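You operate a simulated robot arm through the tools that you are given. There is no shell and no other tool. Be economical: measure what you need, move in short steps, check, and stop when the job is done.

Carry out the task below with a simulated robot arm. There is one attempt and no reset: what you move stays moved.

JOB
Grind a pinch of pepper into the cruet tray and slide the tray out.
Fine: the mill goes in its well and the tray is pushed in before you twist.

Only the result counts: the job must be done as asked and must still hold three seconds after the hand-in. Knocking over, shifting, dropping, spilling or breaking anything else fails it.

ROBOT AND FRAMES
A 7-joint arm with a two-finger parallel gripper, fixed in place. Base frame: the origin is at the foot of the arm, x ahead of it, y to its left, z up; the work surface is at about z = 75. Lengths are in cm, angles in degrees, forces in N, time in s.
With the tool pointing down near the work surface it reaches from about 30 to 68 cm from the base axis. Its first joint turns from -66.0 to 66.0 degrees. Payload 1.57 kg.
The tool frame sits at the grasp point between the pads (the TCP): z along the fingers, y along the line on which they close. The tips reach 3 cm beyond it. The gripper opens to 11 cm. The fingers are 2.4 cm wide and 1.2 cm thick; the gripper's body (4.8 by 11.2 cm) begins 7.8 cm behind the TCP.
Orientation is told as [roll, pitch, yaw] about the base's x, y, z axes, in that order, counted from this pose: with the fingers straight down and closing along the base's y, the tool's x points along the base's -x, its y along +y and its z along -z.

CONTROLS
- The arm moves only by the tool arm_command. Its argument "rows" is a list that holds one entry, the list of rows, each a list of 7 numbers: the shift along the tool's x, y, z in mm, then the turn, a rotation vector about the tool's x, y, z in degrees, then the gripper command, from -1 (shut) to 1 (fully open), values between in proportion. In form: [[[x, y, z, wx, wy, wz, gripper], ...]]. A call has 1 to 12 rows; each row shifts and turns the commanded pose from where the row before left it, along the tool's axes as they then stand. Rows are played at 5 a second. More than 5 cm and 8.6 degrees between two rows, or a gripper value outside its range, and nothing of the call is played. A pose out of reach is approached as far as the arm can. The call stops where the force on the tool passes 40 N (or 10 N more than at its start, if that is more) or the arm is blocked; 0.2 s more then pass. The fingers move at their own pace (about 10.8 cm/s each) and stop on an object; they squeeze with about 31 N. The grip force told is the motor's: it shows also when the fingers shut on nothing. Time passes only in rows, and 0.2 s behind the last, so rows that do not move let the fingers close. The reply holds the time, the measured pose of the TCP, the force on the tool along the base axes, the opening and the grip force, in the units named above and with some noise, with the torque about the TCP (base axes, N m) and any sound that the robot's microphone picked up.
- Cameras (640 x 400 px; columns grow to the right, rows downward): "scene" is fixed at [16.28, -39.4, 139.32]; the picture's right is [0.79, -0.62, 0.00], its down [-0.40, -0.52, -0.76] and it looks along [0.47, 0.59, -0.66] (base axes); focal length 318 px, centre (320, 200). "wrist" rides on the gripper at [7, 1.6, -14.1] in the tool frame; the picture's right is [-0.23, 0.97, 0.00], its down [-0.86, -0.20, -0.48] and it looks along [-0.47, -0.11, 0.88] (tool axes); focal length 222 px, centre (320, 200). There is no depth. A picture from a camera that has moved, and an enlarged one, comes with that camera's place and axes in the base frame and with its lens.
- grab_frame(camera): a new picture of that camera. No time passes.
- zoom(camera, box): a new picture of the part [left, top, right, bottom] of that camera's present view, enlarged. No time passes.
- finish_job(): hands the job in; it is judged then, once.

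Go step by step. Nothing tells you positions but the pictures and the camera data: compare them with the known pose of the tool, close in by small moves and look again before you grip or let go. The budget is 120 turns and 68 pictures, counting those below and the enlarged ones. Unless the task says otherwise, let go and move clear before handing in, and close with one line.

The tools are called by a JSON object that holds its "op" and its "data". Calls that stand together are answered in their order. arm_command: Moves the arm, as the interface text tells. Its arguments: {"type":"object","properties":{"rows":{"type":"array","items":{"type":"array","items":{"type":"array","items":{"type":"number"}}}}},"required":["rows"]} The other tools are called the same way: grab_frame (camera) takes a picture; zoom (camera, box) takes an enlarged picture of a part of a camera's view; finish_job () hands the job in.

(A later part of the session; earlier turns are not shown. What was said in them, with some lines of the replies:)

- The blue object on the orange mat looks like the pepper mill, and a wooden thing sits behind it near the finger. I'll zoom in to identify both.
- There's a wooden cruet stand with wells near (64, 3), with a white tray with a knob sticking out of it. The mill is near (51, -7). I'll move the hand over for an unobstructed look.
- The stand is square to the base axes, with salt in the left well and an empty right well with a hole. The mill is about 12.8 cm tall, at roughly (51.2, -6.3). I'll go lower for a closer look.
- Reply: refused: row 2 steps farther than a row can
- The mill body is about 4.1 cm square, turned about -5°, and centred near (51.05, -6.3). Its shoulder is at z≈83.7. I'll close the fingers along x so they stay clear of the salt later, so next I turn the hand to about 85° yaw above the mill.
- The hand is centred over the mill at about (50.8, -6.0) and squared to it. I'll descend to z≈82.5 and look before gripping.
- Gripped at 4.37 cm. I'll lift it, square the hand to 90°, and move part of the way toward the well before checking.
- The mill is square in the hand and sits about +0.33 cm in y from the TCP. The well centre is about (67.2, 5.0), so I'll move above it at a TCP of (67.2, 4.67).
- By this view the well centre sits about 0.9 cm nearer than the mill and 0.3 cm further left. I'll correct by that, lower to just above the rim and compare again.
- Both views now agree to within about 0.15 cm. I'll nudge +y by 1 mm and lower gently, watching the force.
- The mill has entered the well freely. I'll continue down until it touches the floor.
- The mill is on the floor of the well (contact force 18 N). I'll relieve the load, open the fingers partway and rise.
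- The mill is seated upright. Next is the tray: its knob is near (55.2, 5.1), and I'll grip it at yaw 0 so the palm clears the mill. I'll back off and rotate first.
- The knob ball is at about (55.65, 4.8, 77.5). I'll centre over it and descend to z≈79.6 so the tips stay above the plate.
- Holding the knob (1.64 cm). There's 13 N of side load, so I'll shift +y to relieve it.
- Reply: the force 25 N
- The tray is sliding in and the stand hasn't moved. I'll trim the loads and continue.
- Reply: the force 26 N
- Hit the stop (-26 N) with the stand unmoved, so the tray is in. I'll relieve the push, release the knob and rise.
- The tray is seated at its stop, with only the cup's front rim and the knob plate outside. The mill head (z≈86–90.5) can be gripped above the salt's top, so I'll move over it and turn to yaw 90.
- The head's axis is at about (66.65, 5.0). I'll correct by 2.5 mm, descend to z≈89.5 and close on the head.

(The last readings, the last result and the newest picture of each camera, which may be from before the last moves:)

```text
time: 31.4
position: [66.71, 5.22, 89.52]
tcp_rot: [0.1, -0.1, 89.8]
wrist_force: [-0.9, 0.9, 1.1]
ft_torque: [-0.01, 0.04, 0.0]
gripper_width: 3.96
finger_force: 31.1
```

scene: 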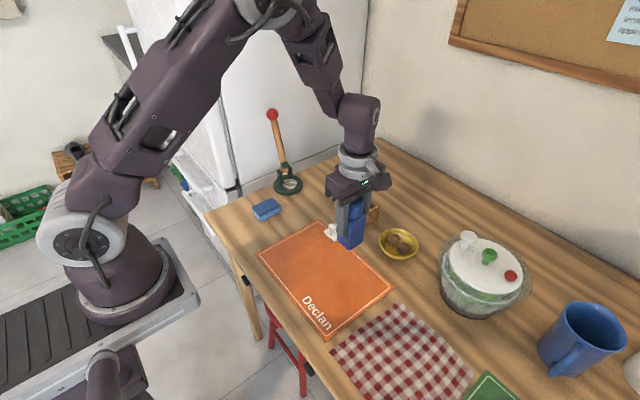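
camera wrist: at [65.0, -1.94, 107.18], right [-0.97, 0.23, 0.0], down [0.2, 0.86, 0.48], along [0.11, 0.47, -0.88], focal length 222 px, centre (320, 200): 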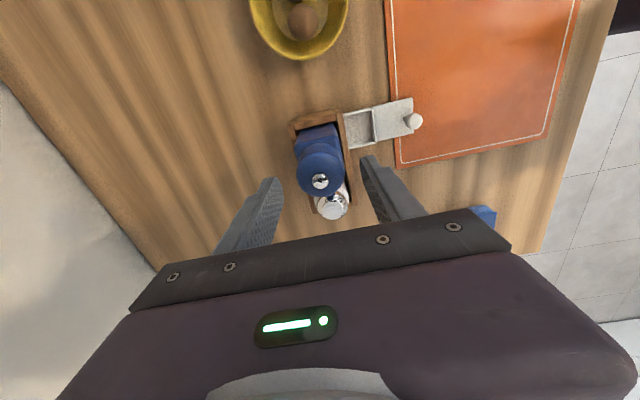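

Head held (3.96 cm). I'll twist it clockwise in small steps, watching torque and sound.

{"op": "arm_command", "data": {"rows": [[[0, 0, 0, 0, 0, 5, -1], [0, 0, 0, 0, 0, 5, -1], [0, 0, 0, 0, 0, 5, -1], [0, 0, 0, 0, 0, 5, -1], [0, 0, 0, 0, 0, 5, -1], [0, 0, 0, 0, 0, 5, -1]]]}}

{"op": "zoom", "data": {"camera": "scene", "box": [330, 155, 410, 235]}}

```text
time: 32.8
position: [66.73, 5.04, 89.44]
tcp_rot: [-0.1, -0.2, 59.8]
wrist_force: [1.0, 4.0, 18.5]
ft_torque: [0.04, 0.07, -0.02]
gripper_width: 3.96
finger_force: 30.6
```

```text
5.00 times, centred on (370, 195) of scene
camera zoom: at [16.25, -39.39, 139.32], right [0.79, -0.62, 0.0], down [-0.4, -0.52, -0.76], along [0.47, 0.59, -0.66], focal length 1593 px, centre (70, 225)
```

zoom: 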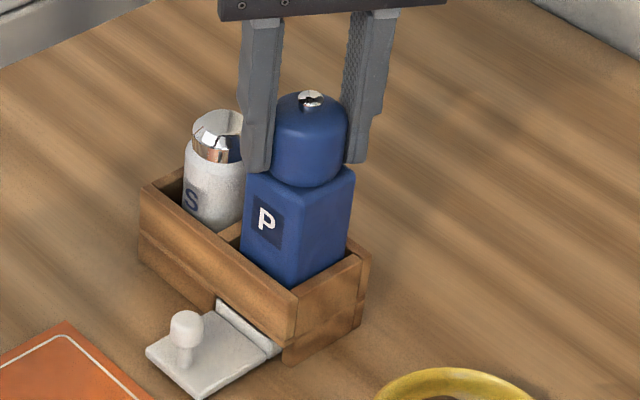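

{"op": "arm_command", "data": {"rows": [[[0, 0, -1, 0, 0, 6, -1], [0, 0, 0, 0, 0, 6, -1], [0, 0, 0, 0, 0, 6, -1], [0, 0, 0, 0, 0, 6, -1], [0, 0, 0, 0, 0, 6, -1], [0, 0, 0, 0, 0, 6, -1], [0, 0, 0, 0, 0, 6, -1]]]}}

{"op": "zoom", "data": {"camera": "scene", "box": [330, 155, 410, 235]}}

```text
time: 34.4
position: [66.49, 5.07, 89.59]
tcp_rot: [-0.1, 0.0, 17.9]
wrist_force: [0.9, -2.2, 5.2]
ft_torque: [-0.16, 0.07, 0.01]
gripper_width: 3.96
finger_force: 30.5
```

```text
5.00 times, centred on (370, 195) of scene
camera zoom: at [16.27, -39.41, 139.32], right [0.79, -0.62, 0.0], down [-0.4, -0.52, -0.76], along [0.47, 0.59, -0.66], focal length 1593 px, centre (70, 225)
```

zoom: 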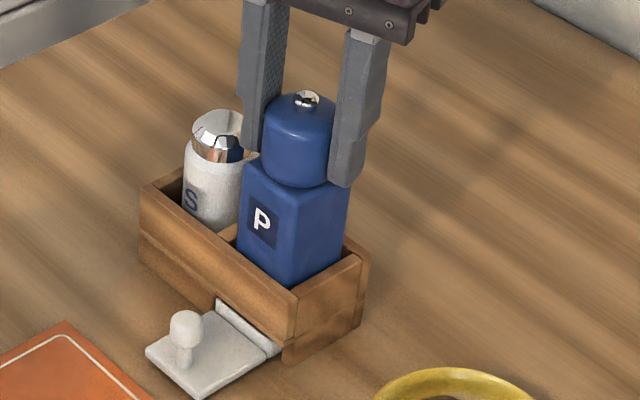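

No sound yet after 72° of turn, and the body stays put. I'll ratchet by loosening, turning back to about 110°, and regripping.

{"op": "arm_command", "data": {"rows": [[[0, 0, 0, 0, 0, 0, -0.1], [0, 0, -1, 0, 0, 0, -0.1], [0, 0, 0, 0, 0, -8.4, -0.1], [0, 0, 0, 0, 0, -8.4, -0.1], [0, 0, 0, 0, 0, -8.4, -0.1], [0, 0, 0, 0, 0, -8.4, -0.1], [0, 0, 0, 0, 0, -8.4, -0.1], [0, 0, 0, 0, 0, -8.4, -0.1], [0, 0, 0, 0, 0, -8.4, -0.1], [0, 0, 0, 0, 0, -8.4, -0.1], [0, 0, 0, 0, 0, -8.4, -0.1], [0, 0, 0, 0, 0, -8.4, -0.1]]]}}

{"op": "arm_command", "data": {"rows": [[[0, 0, 0, 0, 0, -8, -0.1], [0, 0, 0, 0, 0, 0, -0.25], [0, 0, 0, 0, 0, 0, -1], [0, 0, 0, 0, 0, 0, -1]]]}}

{"op": "arm_command", "data": {"rows": [[[0, 0, 0, 0, 0, 8, -1], [0, 0, 0, 0, 0, 8, -1], [0, 0, 0, 0, 0, 8, -1], [0, 0, 0, 0, 0, 8, -1], [0, 0, 0, 0, 0, 8, -1]]]}}

```text
time: 37.0
position: [66.56, 5.09, 89.67]
tcp_rot: [0.0, 0.0, 102.2]
wrist_force: [0.4, -0.3, 0.4]
ft_torque: [-0.03, 0.02, 0.0]
gripper_width: 4.94
finger_force: 0.0
```

```text
time: 38.0
position: [66.56, 5.05, 89.75]
tcp_rot: [0.0, 0.0, 109.9]
wrist_force: [-0.2, -0.6, 0.3]
ft_torque: [-0.07, 0.0, -0.05]
gripper_width: 3.99
finger_force: 30.9
```

```text
time: 39.2
position: [66.5, 5.08, 89.82]
tcp_rot: [0.0, 0.0, 69.8]
wrist_force: [-4.3, -3.3, 11.6]
ft_torque: [-0.69, 0.24, 0.03]
gripper_width: 3.97
finger_force: 31.1
```

{"op": "zoom", "data": {"camera": "scene", "box": [360, 160, 400, 185]}}

{"op": "zoom", "data": {"camera": "wrist", "box": [260, 120, 400, 250]}}

```text
16.00 times, centred on (380, 172) of scene
camera zoom: at [16.25, -39.41, 139.32], right [0.79, -0.62, 0.0], down [-0.4, -0.52, -0.76], along [0.47, 0.59, -0.66], focal length 5096 px, centre (-640, 640)
```

zoom: 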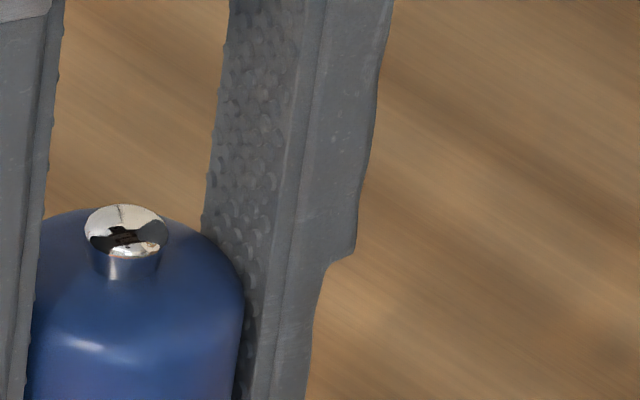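

```text
3.08 times, centred on (330, 185) of wrist
camera zoom: at [62.62, -0.96, 104.11], right [-0.84, 0.55, 0.0], down [0.48, 0.73, 0.48], along [0.26, 0.4, -0.88], focal length 684 px, centre (289, 246)
```

zoom: 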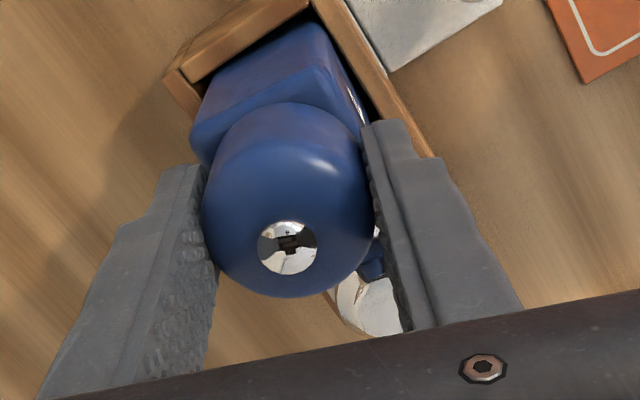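

{"op": "arm_command", "data": {"rows": [[[0, 0, -0.5, 0, 0, 8, -1], [0, 0, 0, 0, 0, 8, -1], [0, 0, 0, 0, 0, 8, -1], [0, 0, 0, 0, 0, 8, -1], [0, 0, 0, 0, 0, 8, -1], [0, 0, 0, 0, 0, 8, -1], [0, 0, 0, 0, 0, 0, -1]]]}}

{"op": "arm_command", "data": {"rows": [[[0, 0, 0, 0, 0, 0, -0.1], [0, 0, 0, 0, 0, 0, -0.1], [0, 0, -30, 0, 0, 0, -0.1], [0, 0, -45, 0, 0, 0, 0.2]]]}}

{"op": "zoom", "data": {"camera": "scene", "box": [320, 155, 410, 235]}}

```text
time: 40.8
position: [66.66, 5.17, 89.79]
tcp_rot: [0.0, 0.0, 21.8]
wrist_force: [-0.7, -0.5, 3.0]
ft_torque: [-0.27, 0.18, 0.04]
gripper_width: 3.95
finger_force: 31.2
```

```text
time: 41.8
position: [66.68, 5.2, 97.21]
tcp_rot: [0.0, 0.0, 22.0]
wrist_force: [1.3, 0.0, -0.3]
ft_torque: [-0.01, 0.02, 0.01]
gripper_width: 6.58
finger_force: 0.0
```

```text
5.00 times, centred on (365, 195) of scene
camera zoom: at [16.28, -39.4, 139.32], right [0.79, -0.62, 0.0], down [-0.4, -0.52, -0.76], along [0.47, 0.59, -0.66], focal length 1593 px, centre (95, 225)
```

zoom: 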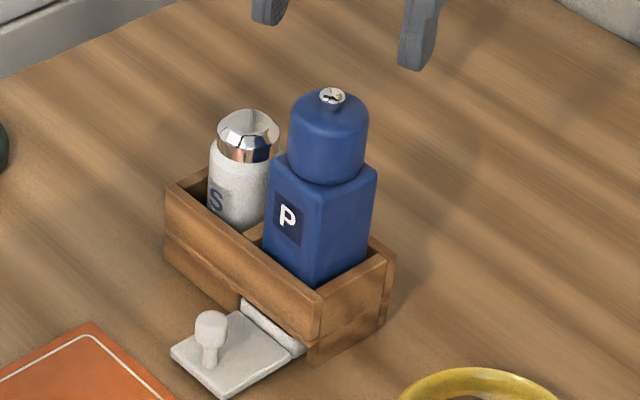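

All is stable after 160° of turning. I'll return to the tray knob (now at about x=60.0, y=5.1), grip it and draw the tray out; pepper in the cup will show whether the grind worked.

{"op": "arm_command", "data": {"rows": [[[0, 0, 0, 0, 0, 8, 0.2], [0, 0, 0, 0, 0, 8, 0.2], [0, 0, 0, 0, 0, 6, 0.2], [40, 0, 0, 0, 0, 0, 0.2], [27, 0, 0, 0, 0, 0, 0.2], [0, 0, 45, 0, 0, 0, 0.1], [0, 0, 45, 0, 0, 0, 0], [0, 0, 45, 0, 0, 0, -0.1], [0, 0, 40, 0, 0, 0, -0.2], [0, 0, 0, 0, 0, 0, -0.2]]]}}

{"op": "zoom", "data": {"camera": "wrist", "box": [220, 80, 420, 220]}}

```text
time: 44.0
position: [59.71, 5.05, 79.74]
tcp_rot: [0.0, 0.0, -0.2]
wrist_force: [-0.7, 0.3, 0.0]
ft_torque: [0.03, 0.02, 0.0]
gripper_width: 4.38
finger_force: 0.0
```

```text
2.86 times, centred on (320, 150) of wrist
camera zoom: at [52.87, 6.63, 94.04], right [0.23, 0.97, 0.0], down [0.85, -0.2, 0.48], along [0.47, -0.11, -0.88], focal length 635 px, centre (320, 343)
```

zoom: 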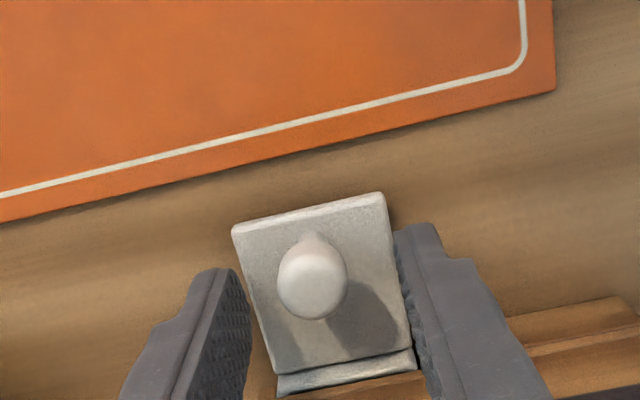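

{"op": "arm_command", "data": {"rows": [[[0, 0, 0, 0, 0, 0, -0.5], [0, 0, 0, 0, 0, 0, -0.7], [0, 0, 0, 0, 0, 0, -1], [0, 0, 0, 0, 0, 0, -1]]]}}

{"op": "arm_command", "data": {"rows": [[[4, 0, 0, 0, 0, 0, -1], [6, 0, 0, 0, 0, 0, -1], [0, 0, 0, 0, 0, 0, -1]]]}}

{"op": "zoom", "data": {"camera": "scene", "box": [320, 175, 400, 235]}}

```text
time: 45.0
position: [59.74, 4.9, 79.77]
tcp_rot: [0.0, 0.0, -0.1]
wrist_force: [-0.2, 0.3, -3.2]
ft_torque: [0.0, -0.09, -0.01]
gripper_width: 1.64
finger_force: 31.6
```

```text
time: 45.8
position: [58.82, 4.94, 79.72]
tcp_rot: [-0.1, 0.1, -0.1]
wrist_force: [0.0, -2.6, -17.4]
ft_torque: [-0.05, -0.4, 0.05]
gripper_width: 1.66
finger_force: 31.8
```

```text
6.67 times, centred on (360, 205) of scene
camera zoom: at [16.31, -39.4, 139.31], right [0.79, -0.62, 0.0], down [-0.4, -0.52, -0.76], along [0.47, 0.59, -0.66], focal length 2123 px, centre (53, 167)
```

zoom: 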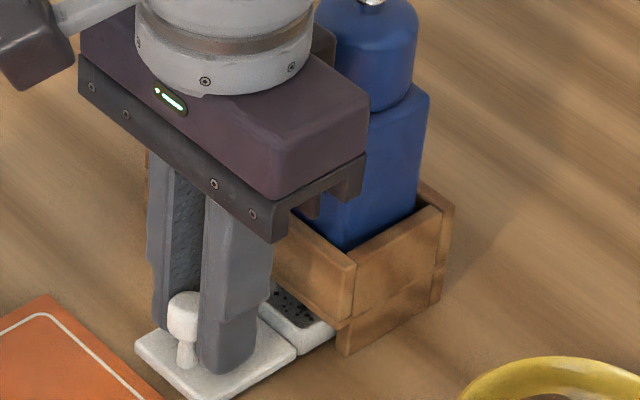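

Dark pepper specks are visible in the cup, so the grind worked. I'll keep drawing it out slowly to about where it started.

{"op": "arm_command", "data": {"rows": [[[3, 0, 1, 0, 0, 0, -1], [5, 0, 0, 0, 0, 0, -1], [5, 0, 0, 0, 0, 0, -1], [5, 0, 0, 0, 0, 0, -1], [5, 0, 0, 0, 0, 0, -1], [4, 0, 0, 0, 0, 0, -1], [3, 0, 0, 0, 0, 0, -1], [0, 0, 0, 0, 0, 0, -1]]]}}

{"op": "zoom", "data": {"camera": "scene", "box": [320, 175, 400, 235]}}

```text
time: 47.6
position: [55.96, 5.02, 79.71]
tcp_rot: [0.0, -0.2, -0.2]
wrist_force: [0.4, -9.4, 25.6]
ft_torque: [-0.13, 0.09, 0.06]
gripper_width: 1.68
finger_force: 32.0
```

```text
6.67 times, centred on (360, 205) of scene
camera zoom: at [16.24, -39.42, 139.32], right [0.79, -0.62, 0.0], down [-0.4, -0.52, -0.76], along [0.47, 0.59, -0.66], focal length 2123 px, centre (53, 167)
```

zoom: 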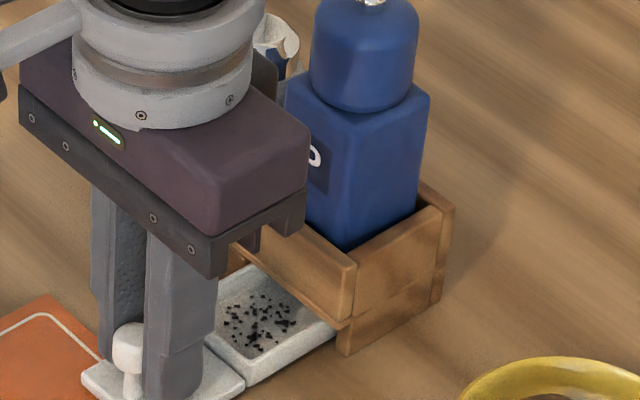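

{"op": "arm_command", "data": {"rows": [[[2, -0.7, -1, 0, 0, 0, -1], [3, 0, 0, 0, 0, 0, -1], [0, 0, 0, 0, 0, 0, -1]]]}}

```text
time: 48.4
position: [55.14, 5.0, 79.63]
tcp_rot: [0.0, 0.3, -0.1]
wrist_force: [-0.7, -5.4, -16.6]
ft_torque: [-0.04, -0.25, 0.02]
gripper_width: 1.67
finger_force: 31.8
```

The tray is out. I'll relieve the vertical load, release the knob and rise straight up.

{"op": "arm_command", "data": {"rows": [[[0, 0, 0.5, 0, 0, 0, -1], [0, 0, 0, 0, 0, 0, -0.65], [0, 0, 0, 0, 0, 0, -0.4], [0, 0, 0, 0, 0, 0, -0.2], [0, 0, 0, 0, 0, 0, -0.2], [0, 0, -20, 0, 0, 0, -0.2], [0, 0, -40, 0, 0, 0, -0.2], [0, 0, -45, 0, 0, 0, -0.2], [20, 0, -45, 0, 0, 0, -0.2], [45, 0, -20, 0, 0, 0, -0.2], [45, 0, -20, 0, 0, 0, -0.2]]]}}

{"op": "zoom", "data": {"camera": "scene", "box": [310, 165, 410, 245]}}

{"op": "grab_frame", "data": {"camera": "scene"}}

```text
time: 50.8
position: [44.5, 5.12, 98.59]
tcp_rot: [-0.1, -0.1, -0.1]
wrist_force: [0.3, 0.0, 0.6]
ft_torque: [0.02, -0.02, -0.02]
gripper_width: 4.42
finger_force: 0.1
```

```text
5.00 times, centred on (360, 205) of scene
camera zoom: at [16.28, -39.4, 139.32], right [0.79, -0.62, 0.0], down [-0.4, -0.52, -0.76], along [0.47, 0.59, -0.66], focal length 1593 px, centre (120, 175)
```

zoom: 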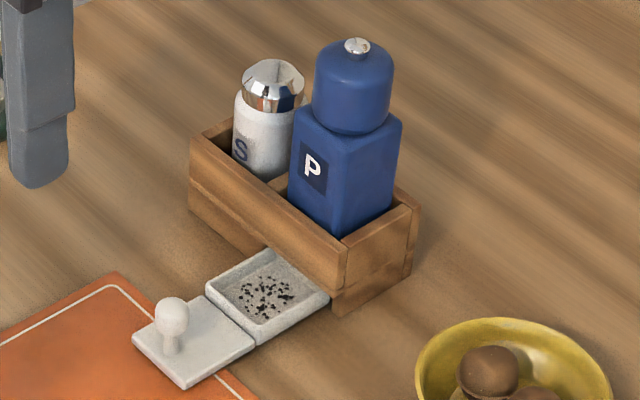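

```text
14 pictures are left
```

scene: 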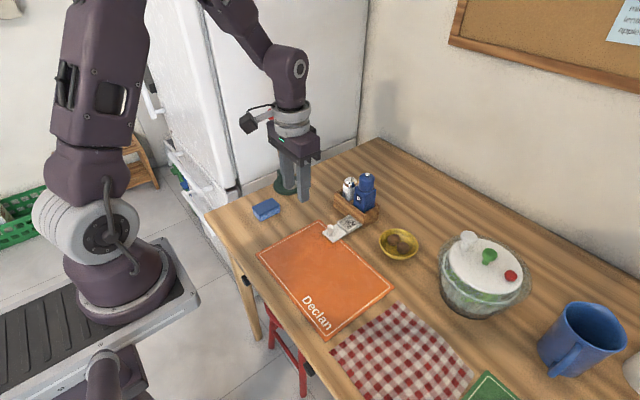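

The tray is out with pepper in the cup, the mill stands in its well, and the stand, salt and everything else look undisturbed. The hand is clear, so I'm handing in.

{"op": "finish_job", "data": {}}

```text
The job is handed in.
```

I put the mill in its well, pushed the tray in and twisted the mill head about 160°. The tray is now slid out with pepper in the cup, and the job is handed in.
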